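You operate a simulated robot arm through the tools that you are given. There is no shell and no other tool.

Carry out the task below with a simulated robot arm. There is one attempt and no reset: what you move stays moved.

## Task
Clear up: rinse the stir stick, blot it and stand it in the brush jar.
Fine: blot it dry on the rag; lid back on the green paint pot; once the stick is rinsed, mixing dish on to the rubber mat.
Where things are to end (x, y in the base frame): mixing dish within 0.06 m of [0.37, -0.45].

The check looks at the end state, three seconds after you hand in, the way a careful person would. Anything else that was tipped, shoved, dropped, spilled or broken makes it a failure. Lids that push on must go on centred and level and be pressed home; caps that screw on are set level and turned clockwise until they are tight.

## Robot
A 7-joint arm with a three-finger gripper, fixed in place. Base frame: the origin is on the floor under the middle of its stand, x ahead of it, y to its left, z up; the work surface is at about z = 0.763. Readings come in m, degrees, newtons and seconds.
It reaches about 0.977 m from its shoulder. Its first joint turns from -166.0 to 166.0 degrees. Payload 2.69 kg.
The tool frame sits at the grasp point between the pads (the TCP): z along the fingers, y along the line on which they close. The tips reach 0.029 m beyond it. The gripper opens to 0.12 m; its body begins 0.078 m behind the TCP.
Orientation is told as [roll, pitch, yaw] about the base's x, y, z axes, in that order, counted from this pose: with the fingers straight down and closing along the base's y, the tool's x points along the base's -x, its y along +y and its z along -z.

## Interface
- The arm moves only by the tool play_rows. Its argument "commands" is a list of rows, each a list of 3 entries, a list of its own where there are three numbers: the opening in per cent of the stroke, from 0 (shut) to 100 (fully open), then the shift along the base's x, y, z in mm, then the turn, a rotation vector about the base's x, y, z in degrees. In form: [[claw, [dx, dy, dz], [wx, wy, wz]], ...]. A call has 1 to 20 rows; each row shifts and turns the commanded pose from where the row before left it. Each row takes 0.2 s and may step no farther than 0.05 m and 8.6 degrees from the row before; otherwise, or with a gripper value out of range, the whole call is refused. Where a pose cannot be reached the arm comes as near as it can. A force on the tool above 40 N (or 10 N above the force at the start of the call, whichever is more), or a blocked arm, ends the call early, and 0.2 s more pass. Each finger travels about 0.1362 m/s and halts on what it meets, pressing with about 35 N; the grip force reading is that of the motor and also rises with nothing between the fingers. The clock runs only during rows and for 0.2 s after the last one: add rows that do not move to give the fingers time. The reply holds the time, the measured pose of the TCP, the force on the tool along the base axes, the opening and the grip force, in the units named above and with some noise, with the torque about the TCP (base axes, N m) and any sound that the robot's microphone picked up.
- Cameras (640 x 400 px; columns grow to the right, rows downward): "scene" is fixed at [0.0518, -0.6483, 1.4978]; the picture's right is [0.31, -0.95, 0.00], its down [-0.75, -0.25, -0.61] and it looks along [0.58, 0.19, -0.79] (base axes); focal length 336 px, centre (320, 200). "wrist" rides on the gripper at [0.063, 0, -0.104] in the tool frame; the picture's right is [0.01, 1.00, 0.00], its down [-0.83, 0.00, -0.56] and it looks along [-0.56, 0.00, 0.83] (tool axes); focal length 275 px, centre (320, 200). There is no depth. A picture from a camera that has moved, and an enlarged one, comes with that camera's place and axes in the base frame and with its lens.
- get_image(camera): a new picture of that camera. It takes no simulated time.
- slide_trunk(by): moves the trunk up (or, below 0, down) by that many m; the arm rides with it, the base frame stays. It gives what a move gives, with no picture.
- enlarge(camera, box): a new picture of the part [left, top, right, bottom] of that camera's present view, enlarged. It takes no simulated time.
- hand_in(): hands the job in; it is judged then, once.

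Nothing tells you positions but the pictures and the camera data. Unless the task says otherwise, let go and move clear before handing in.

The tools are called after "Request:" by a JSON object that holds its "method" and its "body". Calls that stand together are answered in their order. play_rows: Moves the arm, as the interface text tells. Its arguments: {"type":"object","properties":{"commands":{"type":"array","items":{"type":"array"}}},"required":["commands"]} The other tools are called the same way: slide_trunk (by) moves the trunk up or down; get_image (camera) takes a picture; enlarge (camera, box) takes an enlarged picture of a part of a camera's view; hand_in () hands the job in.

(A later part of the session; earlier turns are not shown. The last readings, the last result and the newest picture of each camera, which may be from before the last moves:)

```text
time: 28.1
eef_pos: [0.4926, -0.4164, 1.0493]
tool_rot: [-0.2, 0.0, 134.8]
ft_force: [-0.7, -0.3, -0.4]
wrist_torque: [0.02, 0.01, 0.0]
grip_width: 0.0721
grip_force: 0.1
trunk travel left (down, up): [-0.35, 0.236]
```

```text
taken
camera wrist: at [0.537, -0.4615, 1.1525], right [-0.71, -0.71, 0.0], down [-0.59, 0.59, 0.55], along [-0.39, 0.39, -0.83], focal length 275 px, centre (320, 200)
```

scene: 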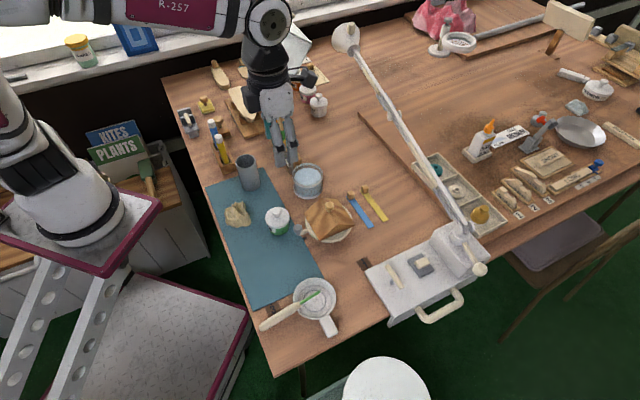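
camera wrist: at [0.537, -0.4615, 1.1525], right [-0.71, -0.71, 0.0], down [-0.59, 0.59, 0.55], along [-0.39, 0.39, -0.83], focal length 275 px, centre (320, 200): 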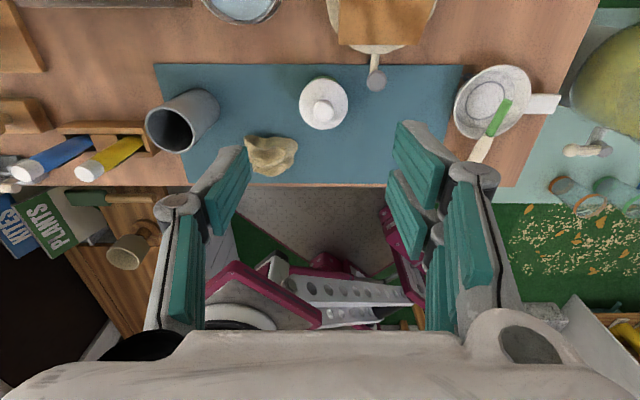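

Yaw +135° is reachable too. Now I'll test pitching the fingers forward from here, which would put the stick tip-down with the camera on top.

Request:
{"method": "play_rows", "body": {"commands": [[60, [0, 0, 0], [-5.7, -5.7, 0]], [60, [0, 0, 0], [-5.7, -5.7, 0]], [60, [0, 0, 0], [-5.7, -5.7, 0]], [60, [0, 0, 0], [-5.7, -5.7, 0]], [60, [0, 0, 0], [-5.7, -5.7, 0]], [60, [0, 0, 0], [-5.7, -5.7, 0]], [60, [0, 0, 0], [-5.7, -5.7, 0]], [60, [0, 0, 0], [-5.7, -5.7, 0]], [60, [0, 0, 0], [0, 0, 0]]]}}

Request:
{"method": "get_image", "body": {"camera": "scene"}}

Request:
{"method": "get_image", "body": {"camera": "wrist"}}

```text
time: 30.1
eef_pos: [0.4934, -0.419, 1.0491]
tool_rot: [-0.5, 64.6, 134.7]
ft_force: [-0.2, -0.6, 0.4]
wrist_torque: [0.0, -0.02, -0.04]
grip_width: 0.0719
grip_force: 0.0
trunk travel left (down, up): [-0.35, 0.236]
```

```text
taken
```

scene: 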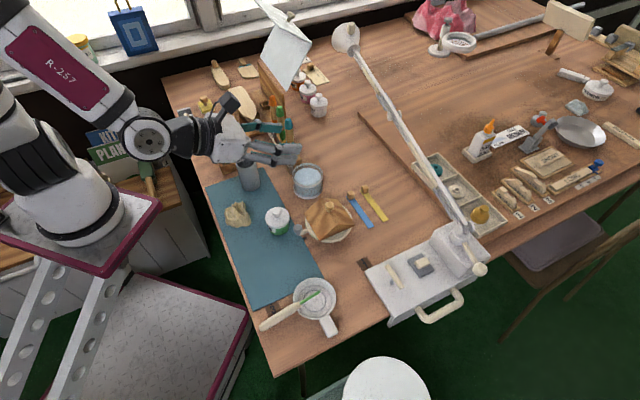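

```text
taken
camera wrist: at [0.4453, -0.3715, 1.1501], right [-0.7, -0.71, 0.0], down [-0.61, 0.6, -0.51], along [0.36, -0.36, -0.86], focal length 275 px, centre (320, 200)
```

wrist: 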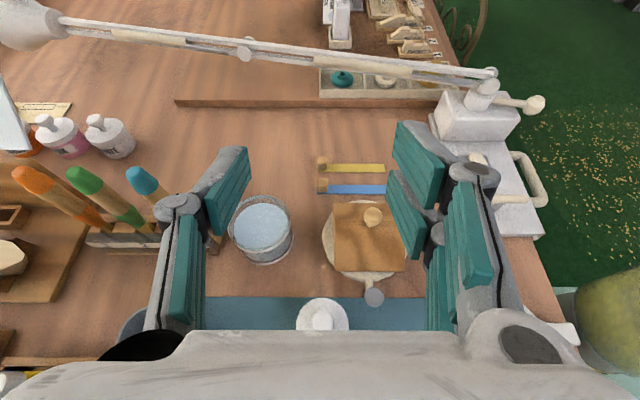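

That pose works and gives a clear view. Now I'll reverse it and go back to the stick with yaw -45°.

Request:
{"method": "play_rows", "body": {"commands": [[60, [0, 0, 0], [5.7, 5.7, 0]], [60, [0, 0, 0], [5.7, 5.7, 0]], [60, [0, 0, 0], [5.7, 5.7, 0]], [60, [0, 0, 0], [5.7, 5.7, 0]], [60, [0, 0, 0], [5.7, 5.7, 0]], [60, [0, 0, 0], [5.7, 5.7, 0]], [60, [0, 0, 0], [5.7, 5.7, 0]], [60, [0, 0, 0], [5.7, 5.7, 0]], [60, [0, 0, 0], [0, 0, -8]], [60, [0, 0, 0], [0, 0, -8]], [60, [0, 0, 0], [0, 0, -8]], [60, [0, 0, 0], [0, 0, -8]], [60, [0, 0, 0], [0, 0, -8]], [60, [0, 0, 0], [0, 0, -8]], [60, [0, 0, 0], [0, 0, -8]], [60, [0, 0, 0], [0, 0, -8]], [60, [0, 0, 0], [0, 0, -8]], [60, [0, 0, 0], [0, 0, -8]], [60, [0, 0, 0], [0, 0, -8]], [60, [0, 0, 0], [0, 0, -8]]]}}

Request:
{"method": "play_rows", "body": {"commands": [[60, [-10, 0, 0], [0, 0, -8]], [60, [-22, -5, 0], [0, 0, -8]], [60, [-25, -5, 0], [0, 0, -8]], [60, [-25, -5, 0], [0, 0, -8]], [60, [-25, -5, 0], [0, 0, -8]], [60, [-25, -5, 0], [0, 0, -8]], [60, [-25, -5, 0], [0, 0, -8]], [60, [-25, -5, 0], [0, 0, -8]], [60, [-25, -6, -10], [0, 0, -8]], [60, [-25, -6, -20], [0, 0, -8]], [60, [-13, -6, -20], [0, 0, -4]], [60, [-6, -4, -20], [0, 0, 0]], [60, [0, 0, 0], [0, 0, 0]]]}}

Request:
{"method": "get_image", "body": {"camera": "wrist"}}

Request:
{"method": "get_image", "body": {"camera": "scene"}}

```text
time: 34.4
eef_pos: [0.494, -0.417, 1.0482]
tool_rot: [-0.2, 0.2, 38.7]
ft_force: [-0.3, -0.4, 1.3]
wrist_torque: [-0.02, -0.02, -0.01]
grip_width: 0.0721
grip_force: 0.1
trunk travel left (down, up): [-0.35, 0.236]
```

```text
time: 37.1
eef_pos: [0.2399, -0.4717, 0.9782]
tool_rot: [-0.3, 0.1, -45.2]
ft_force: [-0.4, 0.2, -0.1]
wrist_torque: [0.02, -0.01, -0.01]
grip_width: 0.0721
grip_force: 0.0
trunk travel left (down, up): [-0.35, 0.236]
```

```text
taken
camera wrist: at [0.1958, -0.4279, 1.0814], right [0.71, 0.71, 0.0], down [0.59, -0.59, 0.55], along [0.39, -0.39, -0.83], focal length 275 px, centre (320, 200)
```

wrist: 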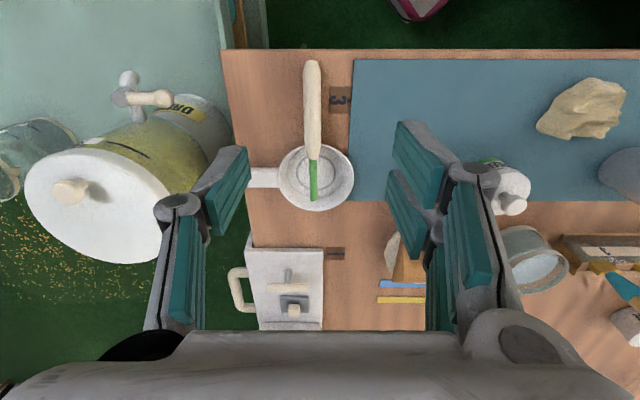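

```text
taken
```

scene: 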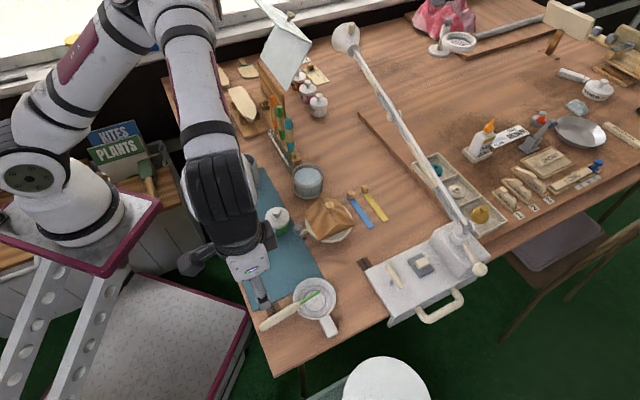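

The stick is about 7 mm left of the gripper's midline. I'll tilt 25° forward, line up on the handle and come down to z ≈ 0.86 for a check.

Request:
{"method": "play_rows", "body": {"commands": [[60, [-2.6, -7.9, -15], [-5.9, -5.9, 0]], [60, [0, 0, -25], [-5.9, -5.9, 0]], [60, [0, 0, -35], [-5.9, -5.9, 0]], [60, [0, 0, -40], [0, 0, 0]], [55, [0, 0, 0], [0, 0, 0]]]}}

Request:
{"method": "get_image", "body": {"camera": "wrist"}}

Request:
{"method": "enlarge", "body": {"camera": "scene", "box": [220, 260, 350, 345]}}

```text
time: 38.4
eef_pos: [0.2403, -0.4824, 0.8638]
tool_rot: [-0.2, -24.9, -45.3]
ft_force: [0.2, -0.2, -0.1]
wrist_torque: [-0.02, 0.06, -0.01]
grip_width: 0.0656
grip_force: 0.0
trunk travel left (down, up): [-0.35, 0.236]
```

```text
taken
camera wrist: at [0.1676, -0.4108, 0.9322], right [0.71, 0.71, 0.0], down [0.37, -0.36, 0.85], along [0.6, -0.61, -0.52], focal length 275 px, centre (320, 200)
```

wrist: 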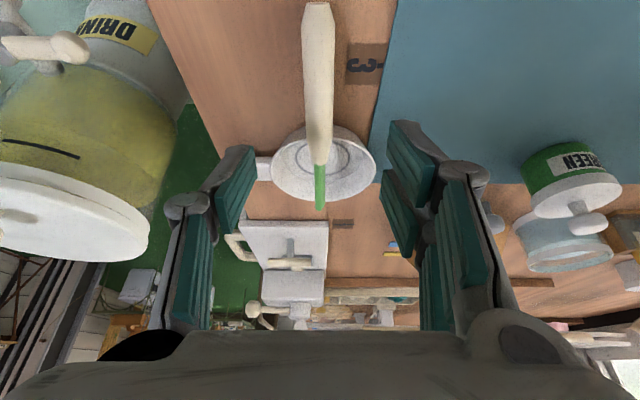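

```text
4.71 times, centred on (285, 302) of scene
camera zoom: at [0.0518, -0.6483, 1.4978], right [0.31, -0.95, 0.0], down [-0.75, -0.25, -0.61], along [0.58, 0.19, -0.79], focal length 1580 px, centre (485, -282)
```

zoom: 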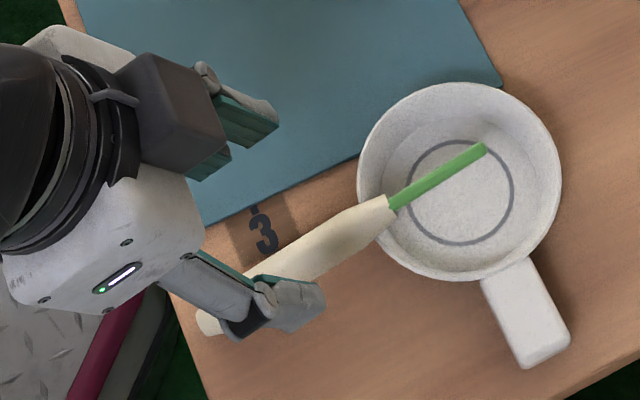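

The stick runs down the gripper's midline. I'll lower to z ≈ 0.803 in steps, tips just above the table, and check before closing.

Request:
{"method": "play_rows", "body": {"commands": [[55, [-4, 4, -20], [0, 0, 0]], [50, [0, 0, -20], [0, 0, 0]], [45, [0, 0, -14], [0, 0, 0]], [40, [0, 0, -5], [0, 0, 0]], [40, [0, 0, 0], [0, 0, 0]]]}}

Request:
{"method": "get_image", "body": {"camera": "wrist"}}

Request:
{"method": "enlarge", "body": {"camera": "scene", "box": [220, 260, 350, 345]}}

```text
time: 39.5
eef_pos: [0.2366, -0.4768, 0.8063]
tool_rot: [-0.1, -25.0, -45.2]
ft_force: [0.2, -0.8, 0.1]
wrist_torque: [-0.02, 0.03, 0.0]
grip_width: 0.048
grip_force: 0.0
trunk travel left (down, up): [-0.35, 0.236]
```

```text
taken
camera wrist: at [0.1636, -0.4058, 0.8724], right [0.71, 0.71, 0.0], down [0.37, -0.36, 0.85], along [0.6, -0.61, -0.52], focal length 275 px, centre (320, 200)
```

wrist: 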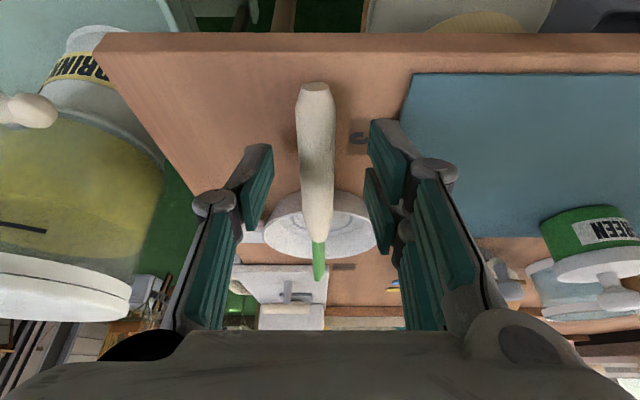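

```text
4.71 times, centred on (285, 302) of scene
camera zoom: at [0.0518, -0.6483, 1.4978], right [0.31, -0.95, 0.0], down [-0.75, -0.25, -0.61], along [0.58, 0.19, -0.79], focal length 1580 px, centre (485, -282)
```

zoom: 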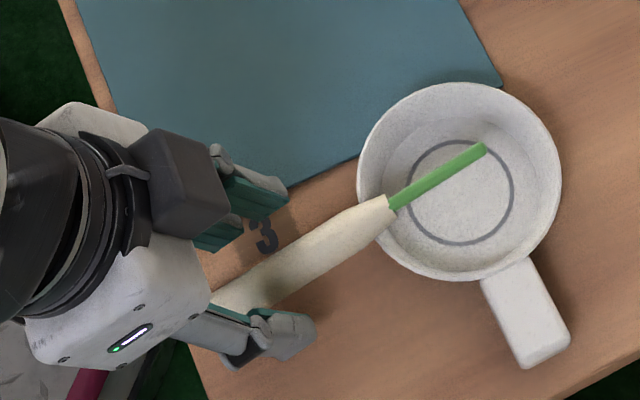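

The fingers straddle the handle with a few millimetres to spare. I'll slide back 10 mm along the handle, go 5 mm lower and close.

Request:
{"method": "play_rows", "body": {"commands": [[40, [-7, 7, 0], [0, 0, 0]], [40, [0, 0, -3], [0, 0, 0]], [40, [0, 0, -2], [0, 0, 0]], [40, [0, 0, 0], [0, 0, 0]]]}}

Request:
{"method": "get_image", "body": {"camera": "wrist"}}

```text
time: 40.5
eef_pos: [0.2281, -0.4703, 0.7999]
tool_rot: [-0.1, -24.9, -45.2]
ft_force: [0.4, 0.1, 0.9]
wrist_torque: [-0.01, 0.02, -0.03]
grip_width: 0.0478
grip_force: 0.1
trunk travel left (down, up): [-0.35, 0.236]
```

```text
taken
camera wrist: at [0.1567, -0.3994, 0.8672], right [0.71, 0.71, 0.0], down [0.37, -0.36, 0.85], along [0.6, -0.61, -0.52], focal length 275 px, centre (320, 200)
```

wrist: 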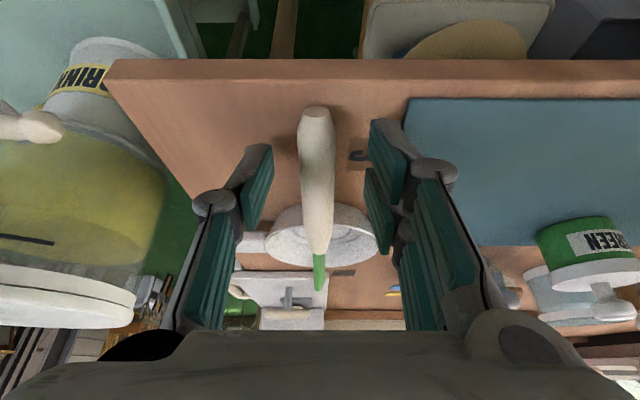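

The handle lies between the pads, with its end just behind the rear finger. Closing now.

Request:
{"method": "play_rows", "body": {"commands": [[30, [0, 0, 0], [0, 0, 0]], [15, [0, 0, 0], [0, 0, 0]], [0, [0, 0, 0], [0, 0, 0]], [0, [0, 0, 0], [0, 0, 0]], [0, [0, 0, 0], [0, 0, 0]]]}}

Request:
{"method": "get_image", "body": {"camera": "wrist"}}

Request:
{"method": "enlarge", "body": {"camera": "scene", "box": [220, 260, 350, 345]}}

```text
time: 41.8
eef_pos: [0.2272, -0.471, 0.7995]
tool_rot: [-0.1, -24.9, -45.1]
ft_force: [0.3, 0.3, 0.9]
wrist_torque: [0.0, -0.02, 0.03]
grip_width: 0.0174
grip_force: 34.8
trunk travel left (down, up): [-0.35, 0.236]
```

```text
taken
camera wrist: at [0.1568, -0.3995, 0.8672], right [0.71, 0.71, 0.0], down [0.37, -0.36, 0.85], along [0.6, -0.61, -0.52], focal length 275 px, centre (320, 200)
```

wrist: 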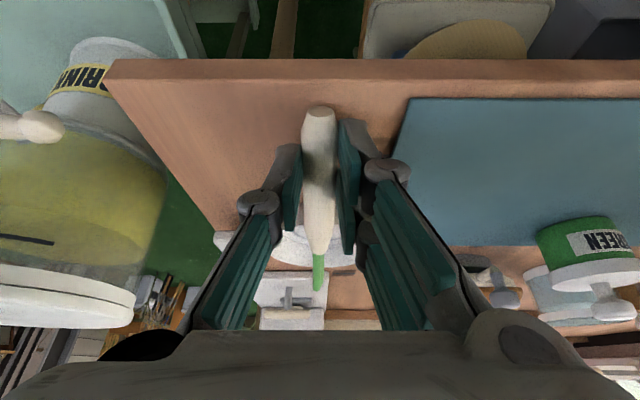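

```text
4.71 times, centred on (285, 302) of scene
camera zoom: at [0.0518, -0.6483, 1.4978], right [0.31, -0.95, 0.0], down [-0.75, -0.25, -0.61], along [0.58, 0.19, -0.79], focal length 1580 px, centre (485, -282)
```

zoom: 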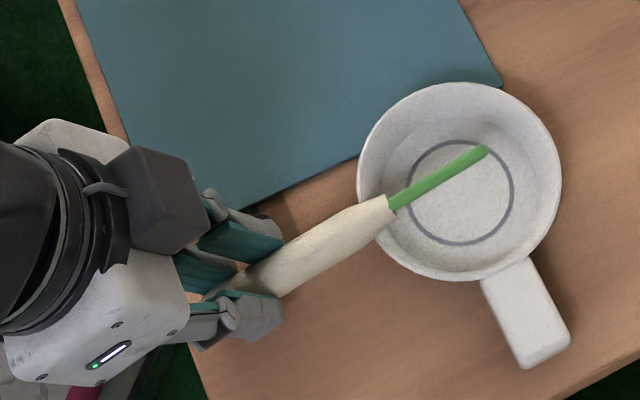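

The handle is gripped (0.0174 m). I'll lift straight up and check the stick hasn't rotated in the grip.

Request:
{"method": "play_rows", "body": {"commands": [[0, [0, 0, 15], [0, 0, 0]], [0, [0, 0, 30], [0, 0, 0]], [0, [0, 0, 40], [0, 0, 0]], [0, [0, 0, 45], [0, 0, 0]], [0, [0, 0, 40], [0, 0, 0]], [0, [0, 0, 0], [0, 0, 0]]]}}

Request:
{"method": "get_image", "body": {"camera": "wrist"}}

Request:
{"method": "get_image", "body": {"camera": "scene"}}

```text
time: 43.1
eef_pos: [0.2286, -0.4712, 0.9688]
tool_rot: [-0.1, -24.9, -45.3]
ft_force: [-0.7, 1.2, -0.9]
wrist_torque: [0.0, 0.01, -0.03]
grip_width: 0.0175
grip_force: 35.1
trunk travel left (down, up): [-0.35, 0.236]
```

```text
taken
camera wrist: at [0.1567, -0.4003, 1.0369], right [0.71, 0.71, 0.0], down [0.37, -0.37, 0.85], along [0.6, -0.61, -0.52], focal length 275 px, centre (320, 200)
```

wrist: 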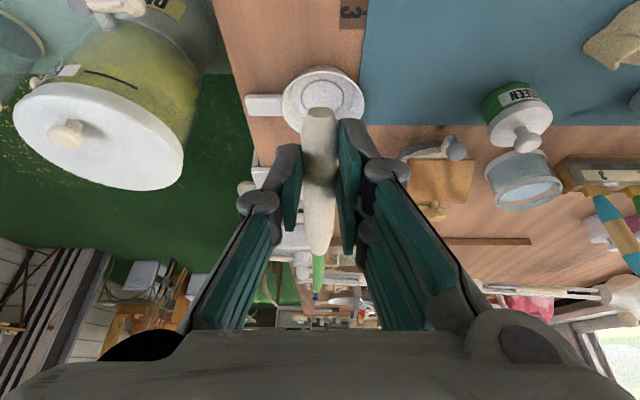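

```text
taken
```

scene: 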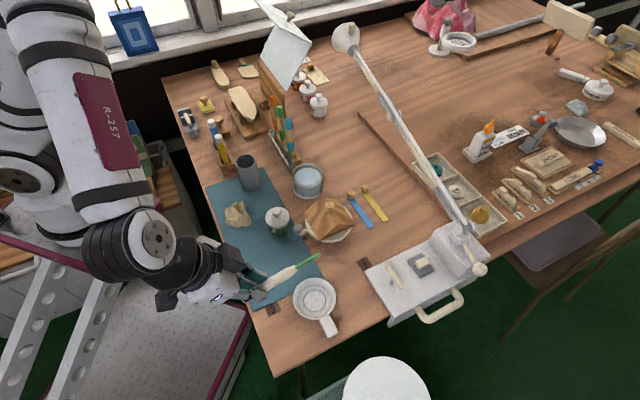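

The stick is held firmly, unchanged. Now I'll raise it, bring the hand vertical and turn 180° while moving over the mat.

Request:
{"method": "play_rows", "body": {"commands": [[0, [10, 0, 20], [5.9, 5.9, 0]], [0, [15, 0, 20], [5.9, 5.9, 0]], [0, [25, 5, 20], [5.9, 5.9, 0]], [0, [25, 5, 20], [0, 0, 8]], [0, [25, 5, 20], [0, 0, 8]], [0, [25, 5, 10], [0, 0, 8]], [0, [25, 5, 0], [0, 0, 8]], [0, [25, 5, 0], [0, 0, 8]], [0, [25, 5, 0], [0, 0, 8]], [0, [25, 5, 0], [0, 0, 8]], [0, [15, 5, 0], [0, 0, 8]], [0, [10, 5, 0], [0, 0, 8]], [0, [0, 0, 0], [0, 0, 8]], [0, [0, 0, 0], [0, 0, 8]], [0, [0, 0, 0], [0, 0, 8]], [0, [0, 0, 0], [0, 0, 8]], [0, [0, 0, 0], [0, 0, 8]], [0, [0, 0, 0], [0, 0, 8]], [0, [0, 0, 0], [0, 0, 8]], [0, [0, 0, 0], [0, 0, 8]]]}}

Request:
{"method": "get_image", "body": {"camera": "scene"}}

```text
time: 47.4
eef_pos: [0.478, -0.42, 1.079]
tool_rot: [-0.2, 0.1, 91.1]
ft_force: [-1.1, -1.1, -0.4]
wrist_torque: [0.02, 0.05, 0.01]
grip_width: 0.0175
grip_force: 34.7
trunk travel left (down, up): [-0.35, 0.236]
```

```text
taken
```

scene: 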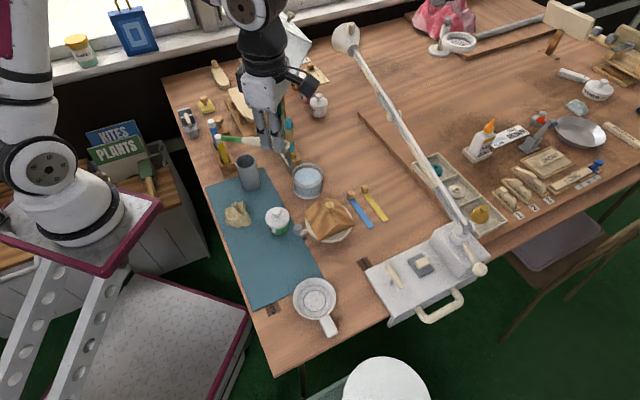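

Turning the last 44° and then pitching the fingers forward so the tip swings down.

Request:
{"method": "play_rows", "body": {"commands": [[0, [0, 0, 0], [0, 0, 8]], [0, [0, 0, 0], [0, 0, 8]], [0, [0, 0, 0], [0, 0, 8]], [0, [0, 0, 0], [0, 0, 8]], [0, [0, 0, 0], [0, 0, 8]], [0, [0, 0, 0], [0, 0, 4]], [0, [0, 0, 0], [-5.8, -5.8, 0]], [0, [0, 0, 0], [-5.8, -5.8, 0]], [0, [0, 0, 0], [-5.8, -5.8, 0]], [0, [0, 0, 0], [-5.8, -5.8, 0]], [0, [0, 0, 0], [-5.8, -5.8, 0]], [0, [0, 0, 0], [-5.8, -5.8, 0]], [0, [0, 0, 0], [-5.8, -5.8, 0]], [0, [0, 0, 0], [-5.8, -5.8, 0]], [0, [0, 0, 0], [0, 0, 0]]]}}

Request:
{"method": "get_image", "body": {"camera": "wrist"}}

Request:
{"method": "get_image", "body": {"camera": "scene"}}

```text
time: 50.5
eef_pos: [0.479, -0.4214, 1.0794]
tool_rot: [-0.5, 65.7, 134.4]
ft_force: [0.0, 0.5, -1.1]
wrist_torque: [0.01, 0.01, -0.05]
grip_width: 0.0175
grip_force: 34.2
trunk travel left (down, up): [-0.35, 0.236]
```

```text
taken
camera wrist: at [0.4287, -0.3728, 1.1789], right [-0.7, -0.71, 0.0], down [-0.6, 0.6, -0.53], along [0.38, -0.37, -0.85], focal length 275 px, centre (320, 200)
```

wrist: 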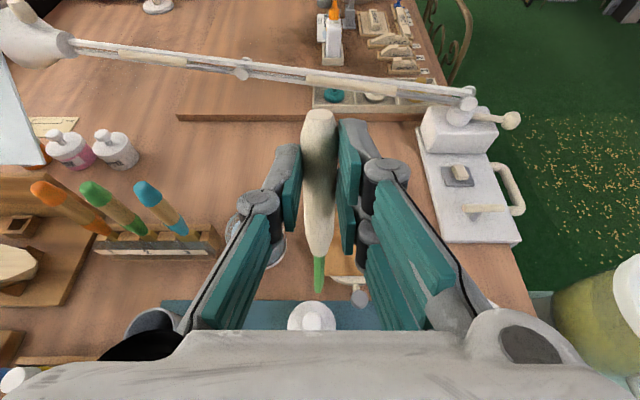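

```text
taken
```

scene: 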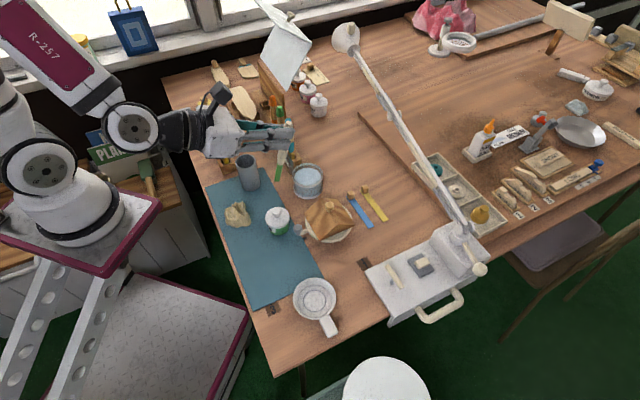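

The stick now points tip-down with the hand forward. I'll zoom in to locate the tip precisely relative to the TCP.

Request:
{"method": "enlarge", "body": {"camera": "scene", "box": [220, 100, 340, 210]}}

Request:
{"method": "enlarge", "body": {"camera": "wrist", "box": [240, 90, 400, 310]}}

```text
3.64 times, centred on (280, 155) of scene
camera zoom: at [0.0518, -0.6483, 1.4978], right [0.31, -0.95, 0.0], down [-0.75, -0.25, -0.61], along [0.58, 0.19, -0.79], focal length 1221 px, centre (466, 364)
```

zoom: 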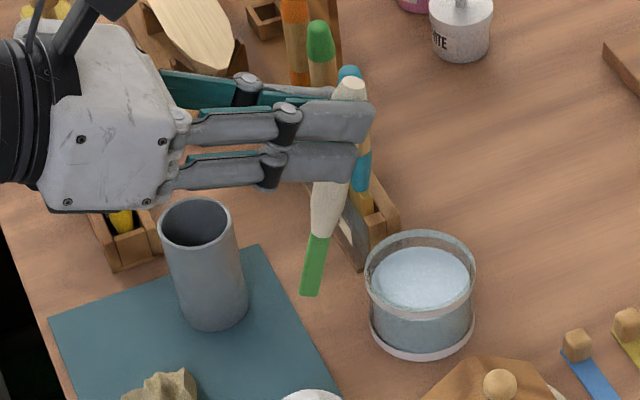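

```text
1.82 times, centred on (320, 200) of wrist
camera zoom: at [0.4287, -0.3728, 1.1789], right [-0.7, -0.71, 0.0], down [-0.6, 0.6, -0.53], along [0.38, -0.37, -0.85], focal length 500 px, centre (320, 200)
```

zoom: 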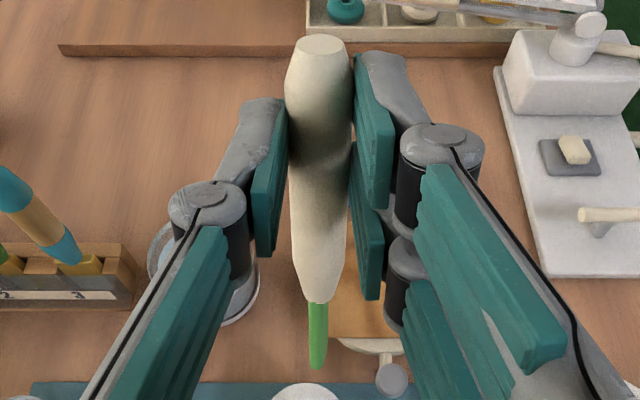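

The tip hangs about 0.123 m below and 14 mm behind the TCP. I'll move over the water glass at safe height and check the alignment before dipping.

Request:
{"method": "play_rows", "body": {"commands": [[0, [37, -5, 0], [0, 0, 0]], [0, [37, -5, 0], [0, 0, 0]], [0, [37, -5, 0], [0, 0, 0]], [0, [36, -5, 0], [0, 0, 0]], [0, [0, 0, -30], [0, 0, 0]], [0, [0, 0, -30], [0, 0, 0]], [0, [0, 0, 0], [0, 0, 0]]]}}

Request:
{"method": "enlarge", "body": {"camera": "scene", "box": [220, 100, 360, 220]}}

Request:
{"method": "get_image", "body": {"camera": "wrist"}}

```text
time: 52.1
eef_pos: [0.6254, -0.44, 1.0201]
tool_rot: [-0.6, 65.7, 134.5]
ft_force: [-0.4, 1.5, 0.3]
wrist_torque: [-0.03, 0.04, 0.01]
grip_width: 0.0173
grip_force: 35.4
trunk travel left (down, up): [-0.35, 0.236]
```

```text
3.33 times, centred on (290, 160) of scene
camera zoom: at [0.0518, -0.6483, 1.4978], right [0.31, -0.95, 0.0], down [-0.75, -0.25, -0.61], along [0.58, 0.19, -0.79], focal length 1119 px, centre (420, 333)
```

zoom: 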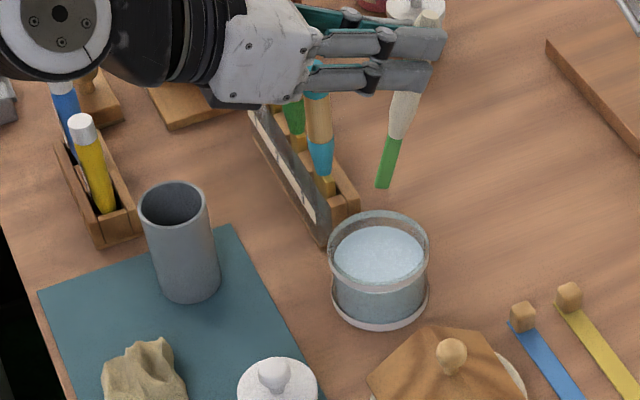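

```text
taken
camera wrist: at [0.5763, -0.3918, 1.1198], right [-0.7, -0.71, 0.0], down [-0.6, 0.6, -0.53], along [0.38, -0.37, -0.85], focal length 275 px, centre (320, 200)
```

wrist: 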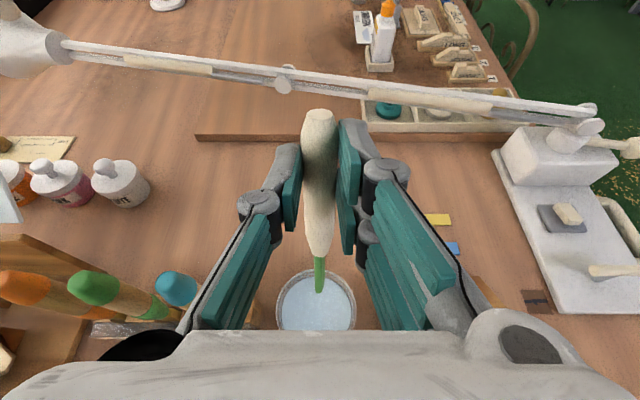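

The tip is centred over the water. I'll lower it into the glass, slowing near the bottom.

Request:
{"method": "play_rows", "body": {"commands": [[0, [-3, 3, -25], [0, 0, 0]], [0, [0, 0, -25], [0, 0, 0]], [0, [0, 0, -25], [0, 0, 0]], [0, [0, 0, -20], [0, 0, 0]], [0, [0, 0, -15], [0, 0, 0]], [0, [0, 0, -5], [0, 0, 0]], [0, [0, 0, 0], [0, 0, 0]]]}}

Request:
{"method": "enlarge", "body": {"camera": "scene", "box": [240, 110, 360, 220]}}

Request:
{"method": "get_image", "body": {"camera": "wrist"}}

```text
time: 53.8
eef_pos: [0.6221, -0.4376, 0.9052]
tool_rot: [-0.6, 65.8, 134.5]
ft_force: [0.4, -0.2, -0.6]
wrist_torque: [0.03, 0.01, -0.02]
grip_width: 0.0173
grip_force: 34.7
trunk travel left (down, up): [-0.35, 0.236]
```

```text
3.64 times, centred on (300, 165) of scene
camera zoom: at [0.0518, -0.6483, 1.4978], right [0.31, -0.95, 0.0], down [-0.75, -0.25, -0.61], along [0.58, 0.19, -0.79], focal length 1221 px, centre (393, 327)
```

zoom: 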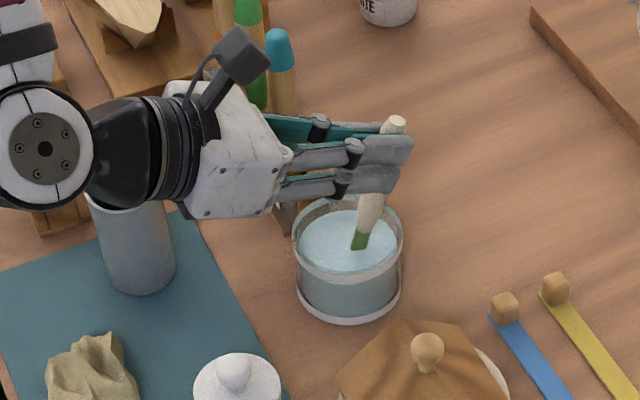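

```text
taken
camera wrist: at [0.5731, -0.3891, 1.0054], right [-0.7, -0.71, 0.0], down [-0.6, 0.6, -0.53], along [0.38, -0.37, -0.85], focal length 275 px, centre (320, 200)
```

wrist: 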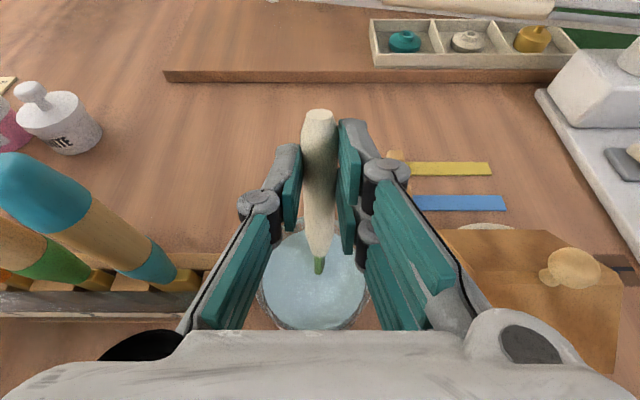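

Most of the green is under water. I'll go a few millimetres deeper, checking for contact.

Request:
{"method": "play_rows", "body": {"commands": [[0, [0, 0, -4], [0, 0, 0]], [0, [0, 0, 0], [0, 0, 0]]]}}

Request:
{"method": "play_rows", "body": {"commands": [[0, [0, 0, -3], [0, 0, 0]], [0, [0, 0, 0], [0, 0, 0]]]}}

Request:
{"method": "enlarge", "body": {"camera": "scene", "box": [280, 130, 340, 200]}}

Request:
{"method": "enlarge", "body": {"camera": "wrist", "box": [240, 210, 400, 340]}}

```text
time: 54.4
eef_pos: [0.6219, -0.4383, 0.9017]
tool_rot: [-0.5, 65.7, 134.7]
ft_force: [-0.8, -0.2, -0.6]
wrist_torque: [0.01, 0.0, 0.0]
grip_width: 0.0171
grip_force: 35.1
trunk travel left (down, up): [-0.35, 0.236]
```

```text
time: 55.0
eef_pos: [0.6224, -0.4395, 0.8984]
tool_rot: [-0.6, 65.7, 134.6]
ft_force: [-0.9, 0.4, 0.4]
wrist_torque: [0.01, 0.0, 0.0]
grip_width: 0.0175
grip_force: 34.2
trunk travel left (down, up): [-0.35, 0.236]
```

```text
5.71 times, centred on (310, 165) of scene
camera zoom: at [0.0518, -0.6483, 1.4978], right [0.31, -0.95, 0.0], down [-0.75, -0.25, -0.61], along [0.58, 0.19, -0.79], focal length 1919 px, centre (377, 400)
```

zoom: 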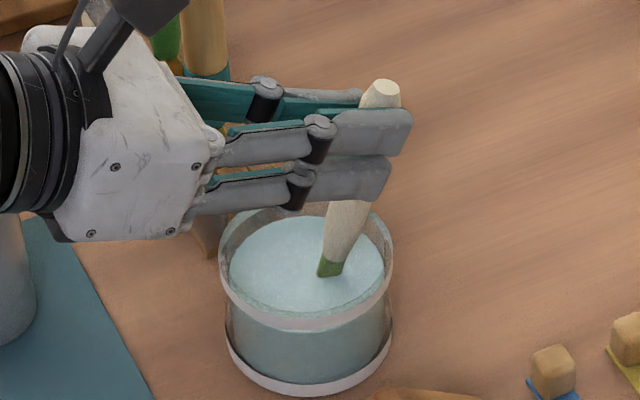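

```text
3.08 times, centred on (320, 275) of wrist
camera zoom: at [0.5738, -0.39, 0.998], right [-0.7, -0.71, 0.0], down [-0.6, 0.6, -0.53], along [0.38, -0.37, -0.85], focal length 847 px, centre (320, -31)
```

zoom: 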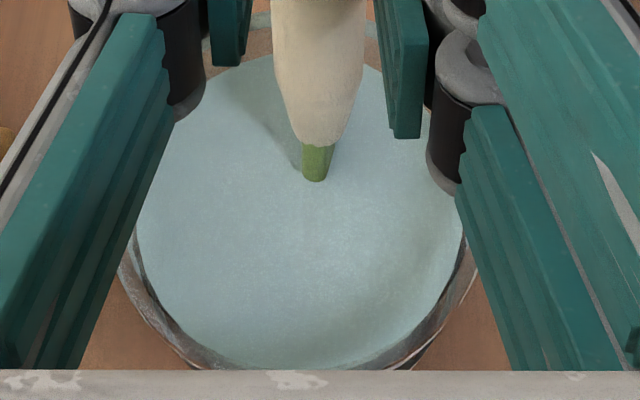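

No contact yet and a little green is still above water. Another 4 mm down, then I'll swish.

Request:
{"method": "play_rows", "body": {"commands": [[0, [0, 0, -2], [0, 0, 0]], [0, [0, 0, 0], [0, 0, 0]]]}}

Request:
{"method": "play_rows", "body": {"commands": [[0, [0, 0, -2], [0, 0, 0]], [0, [0, 0, 0], [0, 0, 0]]]}}

Request:
{"method": "enlarge", "body": {"camera": "wrist", "box": [240, 210, 400, 340]}}

```text
time: 55.5
eef_pos: [0.6238, -0.4375, 0.8964]
tool_rot: [-0.6, 65.8, 134.4]
ft_force: [0.2, 0.6, 6.3]
wrist_torque: [0.06, -0.06, -0.02]
grip_width: 0.0171
grip_force: 35.1
trunk travel left (down, up): [-0.35, 0.236]
```

```text
time: 56.1
eef_pos: [0.622, -0.439, 0.895]
tool_rot: [-0.5, 66.0, 134.6]
ft_force: [2.2, -1.8, 20.0]
wrist_torque: [-0.02, -0.2, -0.01]
grip_width: 0.0173
grip_force: 35.0
trunk travel left (down, up): [-0.35, 0.236]
```

```text
3.08 times, centred on (320, 275) of wrist
camera zoom: at [0.5731, -0.3903, 0.9951], right [-0.7, -0.71, 0.0], down [-0.6, 0.6, -0.53], along [0.38, -0.38, -0.85], focal length 847 px, centre (320, -31)
```

zoom: 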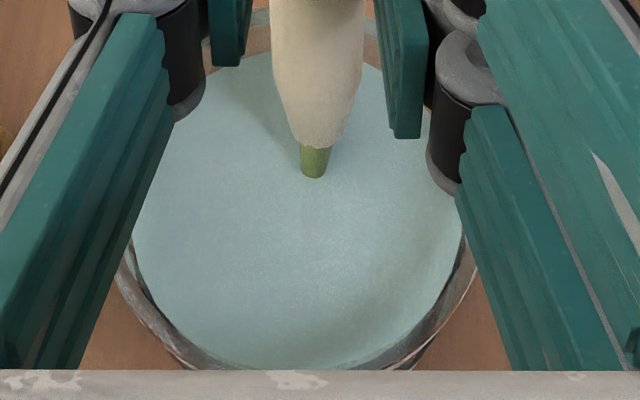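

The tip touched the glass floor, so I'll raise it 4 mm and swish gently in small circles.

Request:
{"method": "play_rows", "body": {"commands": [[0, [0, 0, 4], [0, 0, 0]], [0, [7, 0, 0], [0, 0, 0]], [0, [0, 7, 0], [0, 0, 0]], [0, [-7, 0, 0], [0, 0, 0]], [0, [-7, 0, 0], [0, 0, 0]], [0, [0, -7, 0], [0, 0, 0]], [0, [0, -7, 0], [0, 0, 0]], [0, [7, 0, 0], [0, 0, 0]], [0, [7, 0, 0], [0, 0, 0]], [0, [0, 7, 0], [0, 0, 0]], [0, [0, 7, 0], [0, 0, 0]], [0, [-7, 0, 0], [0, 0, 0]], [0, [-7, 0, 0], [0, 0, 0]], [0, [0, -7, 0], [0, 0, 0]], [0, [0, -7, 0], [0, 0, 0]], [0, [7, 0, 0], [0, 0, 0]], [0, [0, 7, 0], [0, 0, 0]], [0, [0, 0, 0], [0, 0, 0]]]}}

Request:
{"method": "enlarge", "body": {"camera": "wrist", "box": [240, 210, 400, 340]}}

Request:
{"method": "enlarge", "body": {"camera": "scene", "box": [280, 130, 340, 200]}}

```text
time: 60.0
eef_pos: [0.6215, -0.4372, 0.897]
tool_rot: [-0.6, 65.7, 134.6]
ft_force: [-0.3, 0.2, -0.5]
wrist_torque: [-0.01, 0.0, 0.0]
grip_width: 0.017
grip_force: 35.1
trunk travel left (down, up): [-0.35, 0.236]
```

```text
3.08 times, centred on (320, 275) of wrist
camera zoom: at [0.5731, -0.389, 0.997], right [-0.7, -0.71, 0.0], down [-0.6, 0.6, -0.53], along [0.38, -0.37, -0.85], focal length 847 px, centre (320, -31)
```

zoom: 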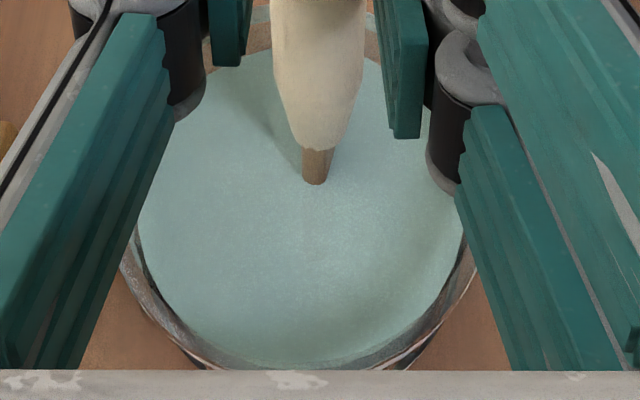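

```text
5.71 times, centred on (310, 165) of scene
camera zoom: at [0.0518, -0.6483, 1.4978], right [0.31, -0.95, 0.0], down [-0.75, -0.25, -0.61], along [0.58, 0.19, -0.79], focal length 1919 px, centre (377, 400)
```

zoom: 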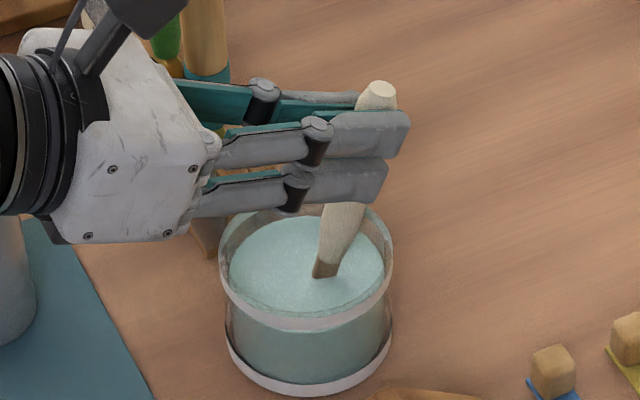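

The green has washed off and the wood is now brown and wet. One more brief swish, then I'll raise the tip just above the water, let it drip, and lift clear.

Request:
{"method": "play_rows", "body": {"commands": [[0, [6, 0, 0], [0, 0, 0]], [0, [-6, 6, 0], [0, 0, 0]], [0, [-6, -6, 0], [0, 0, 0]], [0, [6, -6, 0], [0, 0, 0]], [0, [0, 6, 0], [0, 0, 0]], [0, [0, 0, 15], [0, 0, 0]], [0, [0, 0, 15], [0, 0, 0]], [0, [0, 0, 20], [0, 0, 0]], [0, [0, 0, 0], [0, 0, 0]], [0, [0, 0, 0], [0, 0, 0]], [0, [0, 0, 0], [0, 0, 0]], [0, [0, 0, 0], [0, 0, 0]], [0, [0, 0, 0], [0, 0, 0]], [0, [0, 0, 20], [0, 0, 0]], [0, [0, 0, 25], [0, 0, 0]], [0, [0, 0, 25], [0, 0, 0]], [0, [0, 0, 0], [0, 0, 0]]]}}

Request:
{"method": "get_image", "body": {"camera": "wrist"}}

Request:
{"method": "enlarge", "body": {"camera": "scene", "box": [220, 110, 340, 220]}}

```text
time: 63.5
eef_pos: [0.6236, -0.4378, 1.0181]
tool_rot: [-0.6, 65.7, 134.6]
ft_force: [-0.6, -0.1, -1.3]
wrist_torque: [0.01, -0.01, 0.02]
grip_width: 0.017
grip_force: 34.8
trunk travel left (down, up): [-0.35, 0.236]
```

```text
taken
camera wrist: at [0.5746, -0.3887, 1.1174], right [-0.7, -0.71, 0.0], down [-0.6, 0.6, -0.53], along [0.38, -0.37, -0.85], focal length 275 px, centre (320, 200)
```

wrist: 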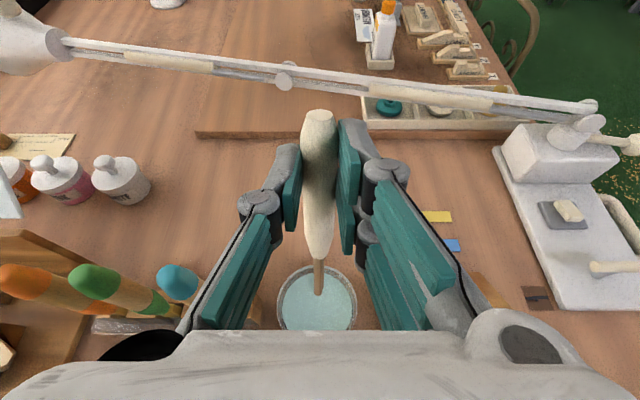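

```text
3.64 times, centred on (280, 165) of scene
camera zoom: at [0.0518, -0.6483, 1.4978], right [0.31, -0.95, 0.0], down [-0.75, -0.25, -0.61], along [0.58, 0.19, -0.79], focal length 1221 px, centre (466, 327)
```

zoom: 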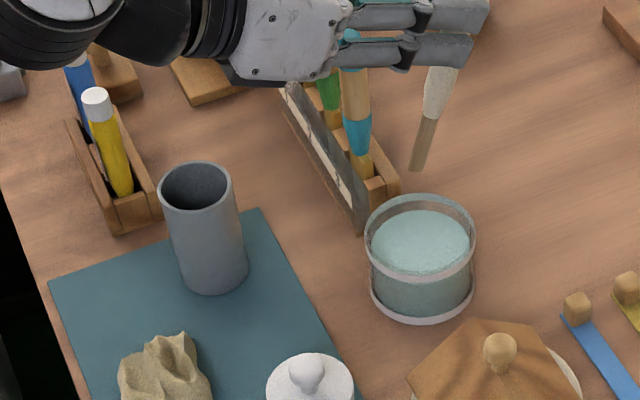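

The stick is rinsed clean. Next is blotting: I'll move over toward the rag at a safe height while turning the hand to face +x for better clearance.

Request:
{"method": "play_rows", "body": {"commands": [[0, [-10, 10, 30], [0, 0, 0]], [0, [-22, 23, 0], [0, 0, 7.6]], [0, [-22, 23, 0], [0, 0, 7.6]], [0, [-22, 23, 0], [0, 0, 7.6]], [0, [-22, 23, 0], [0, 0, 7.6]], [0, [-22, 23, 0], [0, 0, 7.6]], [0, [-18, 21, 0], [0, 0, 7.4]], [0, [0, 0, 0], [0, 0, 0]]]}}

Request:
{"method": "get_image", "body": {"camera": "wrist"}}

Request:
{"method": "get_image", "body": {"camera": "scene"}}

```text
time: 65.3
eef_pos: [0.4852, -0.2893, 1.0482]
tool_rot: [-0.5, 65.7, -180.0]
ft_force: [0.2, -0.6, -0.2]
wrist_torque: [-0.01, 0.04, 0.01]
grip_width: 0.0173
grip_force: 34.8
trunk travel left (down, up): [-0.35, 0.236]
```

```text
taken
camera wrist: at [0.4162, -0.2914, 1.1472], right [0.01, -1.0, 0.0], down [-0.85, -0.01, -0.53], along [0.53, 0.01, -0.85], focal length 275 px, centre (320, 200)
```

wrist: 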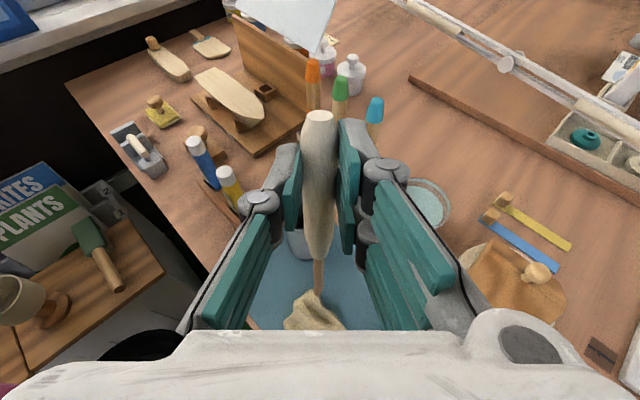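

```text
taken
```

scene: 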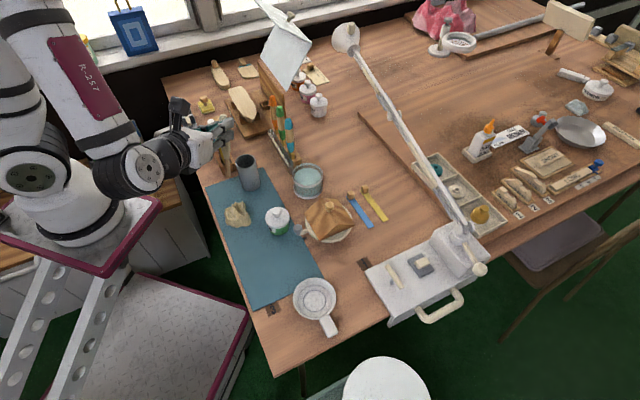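

The tip is over the rag. I'll descend to just above it and check in both views.

Request:
{"method": "play_rows", "body": {"commands": [[0, [0, 0, -30], [0, 0, 0]], [0, [0, 0, -30], [0, 0, 0]], [0, [0, 0, -30], [0, 0, 0]], [0, [0, 0, -15], [0, 0, 0]], [0, [0, 0, 0], [0, 0, 0]]]}}

Request:
{"method": "enlarge", "body": {"camera": "scene", "box": [140, 120, 300, 240]}}

Request:
{"method": "enlarge", "body": {"camera": "wrist", "box": [240, 210, 400, 340]}}

```text
time: 66.5
eef_pos: [0.4865, -0.2904, 0.94]
tool_rot: [-0.7, 65.7, -180.0]
ft_force: [1.6, -0.2, -0.5]
wrist_torque: [0.0, 0.01, -0.02]
grip_width: 0.0165
grip_force: 34.8
trunk travel left (down, up): [-0.35, 0.236]
```

```text
3.33 times, centred on (220, 180) of scene
camera zoom: at [0.0518, -0.6483, 1.4978], right [0.31, -0.95, 0.0], down [-0.75, -0.25, -0.61], along [0.58, 0.19, -0.79], focal length 1119 px, centre (653, 267)
```

zoom: 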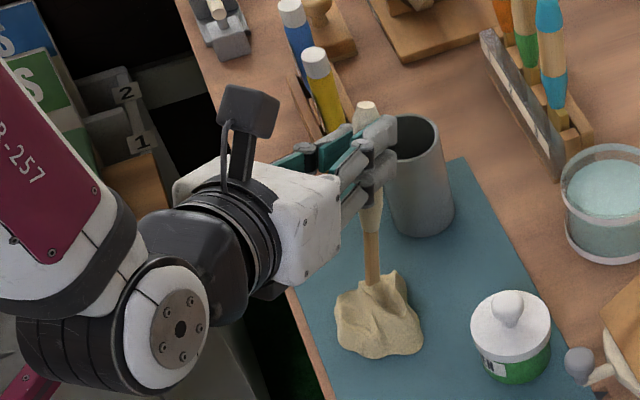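

```text
3.08 times, centred on (320, 275) of wrist
camera zoom: at [0.4168, -0.2915, 1.0403], right [0.01, -1.0, 0.0], down [-0.85, -0.01, -0.53], along [0.53, 0.01, -0.85], focal length 847 px, centre (320, -31)
```

zoom: 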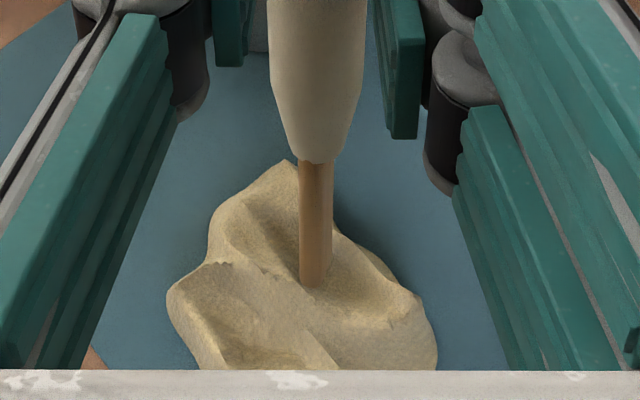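

The tip is right over the rag's hollow. I'll press down gently until contact.

Request:
{"method": "play_rows", "body": {"commands": [[0, [0, 0, -5], [0, 0, 0]], [0, [0, 0, -5], [0, 0, 0]], [0, [0, 0, 0], [0, 0, 0]]]}}

Request:
{"method": "play_rows", "body": {"commands": [[0, [0, 0, -4], [0, 0, 0]], [0, [0, 0, -4], [0, 0, 0]], [0, [0, 0, 0], [0, 0, 0]]]}}

Request:
{"method": "enlarge", "body": {"camera": "wrist", "box": [240, 210, 400, 340]}}

```text
time: 67.3
eef_pos: [0.4854, -0.2917, 0.932]
tool_rot: [-0.6, 65.7, 179.9]
ft_force: [0.0, -0.9, -0.8]
wrist_torque: [-0.01, 0.01, -0.01]
grip_width: 0.0164
grip_force: 34.8
trunk travel left (down, up): [-0.35, 0.236]
```

```text
time: 68.2
eef_pos: [0.4848, -0.2911, 0.9252]
tool_rot: [-0.6, 65.6, 179.9]
ft_force: [-0.2, 0.2, -1.1]
wrist_torque: [0.0, 0.0, 0.0]
grip_width: 0.0162
grip_force: 35.2
trunk travel left (down, up): [-0.35, 0.236]
```

```text
3.08 times, centred on (320, 275) of wrist
camera zoom: at [0.4154, -0.293, 1.0239], right [0.01, -1.0, 0.0], down [-0.85, -0.01, -0.53], along [0.53, 0.01, -0.85], focal length 847 px, centre (320, -31)
```

zoom: 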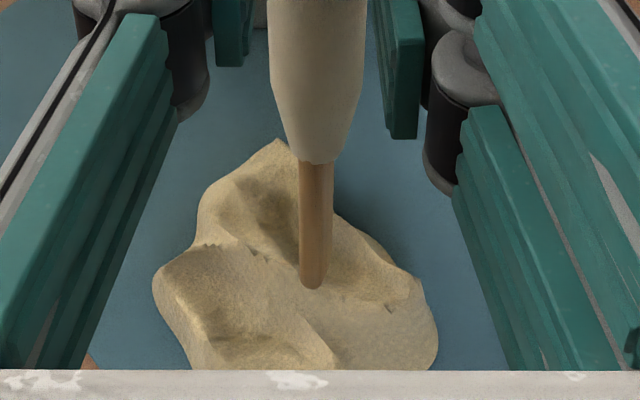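

I want to verify the stick hasn't shifted in the grip, so I'll take a full wrist view and a scene close-up.

Request:
{"method": "get_image", "body": {"camera": "wrist"}}

Request:
{"method": "enlarge", "body": {"camera": "scene", "box": [200, 140, 280, 240]}}

```text
taken
camera wrist: at [0.4154, -0.293, 1.0239], right [0.01, -1.0, 0.0], down [-0.85, -0.01, -0.53], along [0.53, 0.01, -0.85], focal length 275 px, centre (320, 200)
```

wrist: 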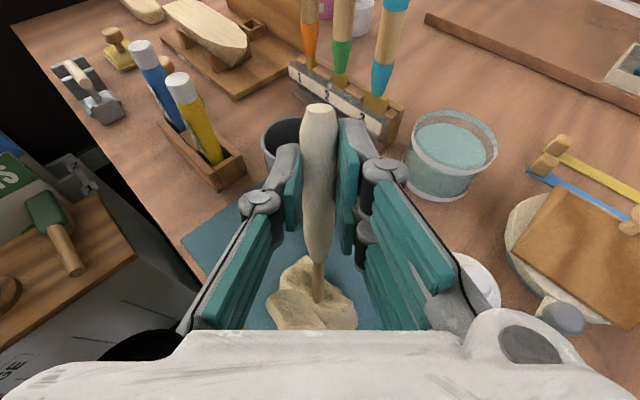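

```text
4.00 times, centred on (240, 190) of scene
camera zoom: at [0.0518, -0.6483, 1.4978], right [0.31, -0.95, 0.0], down [-0.75, -0.25, -0.61], along [0.58, 0.19, -0.79], focal length 1343 px, centre (640, 240)
```

zoom: 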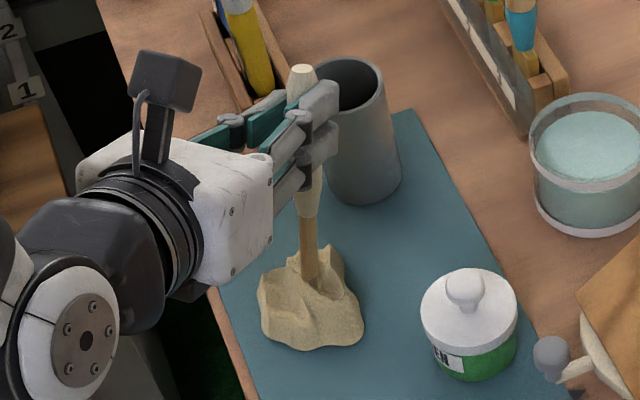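

The stick has pivoted a few degrees in the grip, with the tip further back, but it is still held. The tip isn't touching the rag yet, so I'll go down carefully in small steps.

Request:
{"method": "play_rows", "body": {"commands": [[0, [0, 0, -4], [0, 0, 0]], [0, [0, 0, -4], [0, 0, 0]], [0, [0, 0, 0], [0, 0, 0]]]}}

Request:
{"method": "play_rows", "body": {"commands": [[0, [0, 0, -4], [0, 0, 0]], [0, [0, 0, 0], [0, 0, 0]]]}}

Request:
{"method": "enlarge", "body": {"camera": "wrist", "box": [240, 210, 400, 340]}}

Request:
{"method": "enlarge", "body": {"camera": "scene", "box": [200, 160, 280, 240]}}

```text
time: 69.0
eef_pos: [0.4851, -0.2915, 0.9192]
tool_rot: [-0.6, 66.1, -179.9]
ft_force: [8.8, -0.2, 31.1]
wrist_torque: [-0.03, -0.49, 0.0]
grip_width: 0.0161
grip_force: 35.0
trunk travel left (down, up): [-0.35, 0.236]
```

```text
time: 69.5
eef_pos: [0.4847, -0.2916, 0.9131]
tool_rot: [-0.7, 66.0, 180.1]
ft_force: [7.0, 0.9, 30.2]
wrist_torque: [0.01, -0.23, -0.01]
grip_width: 0.0157
grip_force: 34.9
trunk travel left (down, up): [-0.35, 0.236]
```

```text
3.08 times, centred on (320, 275) of wrist
camera zoom: at [0.4146, -0.2923, 1.0128], right [0.01, -1.0, 0.0], down [-0.85, -0.01, -0.53], along [0.53, 0.01, -0.85], focal length 847 px, centre (320, -31)
```

zoom: 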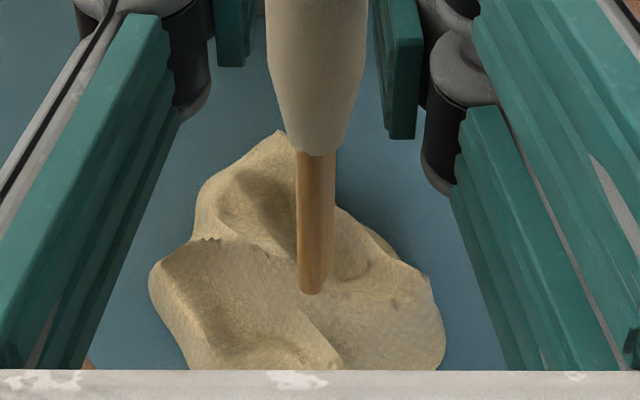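

```text
5.00 times, centred on (240, 200) of scene
camera zoom: at [0.0518, -0.6483, 1.4978], right [0.31, -0.95, 0.0], down [-0.75, -0.25, -0.61], along [0.58, 0.19, -0.79], focal length 1679 px, centre (720, 200)
```

zoom: 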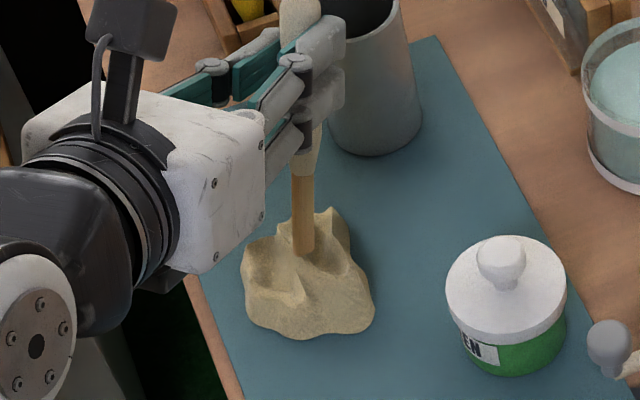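

The tip pressed the rag at about 30 N and the stick slid up slightly in the grip; its colour is already lighter. I'll ease off and dab with much lighter pressure.

Request:
{"method": "play_rows", "body": {"commands": [[0, [0, 0, 3], [0, 0, 0]], [0, [0, 0, 0], [0, 0, 0]]]}}

Request:
{"method": "play_rows", "body": {"commands": [[0, [0, 0, 0], [0, 0, 0]], [0, [0, 0, 0], [0, 0, 0]], [0, [0, 0, 0], [0, 0, 0]], [0, [0, 0, 0], [0, 0, 0]], [0, [0, 0, 0], [0, 0, 0]]]}}

Request:
{"method": "enlarge", "body": {"camera": "wrist", "box": [240, 210, 400, 340]}}

```text
time: 70.2
eef_pos: [0.4833, -0.2907, 0.9142]
tool_rot: [-0.7, 65.5, 179.7]
ft_force: [-1.1, 0.2, 1.0]
wrist_torque: [0.07, 0.11, -0.04]
grip_width: 0.0154
grip_force: 34.7
trunk travel left (down, up): [-0.35, 0.236]
```

```text
time: 71.3
eef_pos: [0.4853, -0.2898, 0.9161]
tool_rot: [-0.6, 65.8, 180.1]
ft_force: [-0.6, -0.1, -1.2]
wrist_torque: [-0.02, -0.01, 0.01]
grip_width: 0.0157
grip_force: 34.6
trunk travel left (down, up): [-0.35, 0.236]
```

```text
3.08 times, centred on (320, 275) of wrist
camera zoom: at [0.4151, -0.2925, 1.0149], right [0.01, -1.0, 0.0], down [-0.85, -0.01, -0.53], along [0.53, 0.01, -0.85], focal length 847 px, centre (320, -31)
```

zoom: 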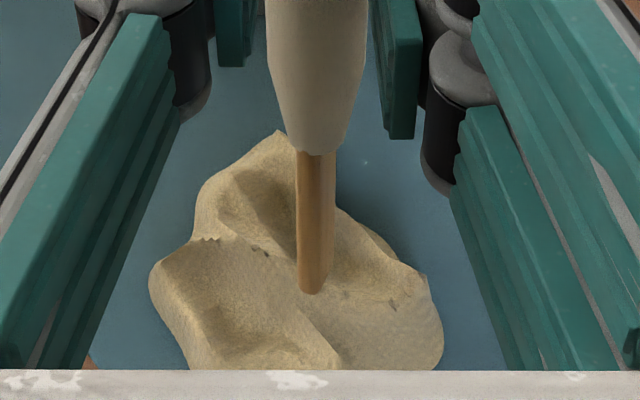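

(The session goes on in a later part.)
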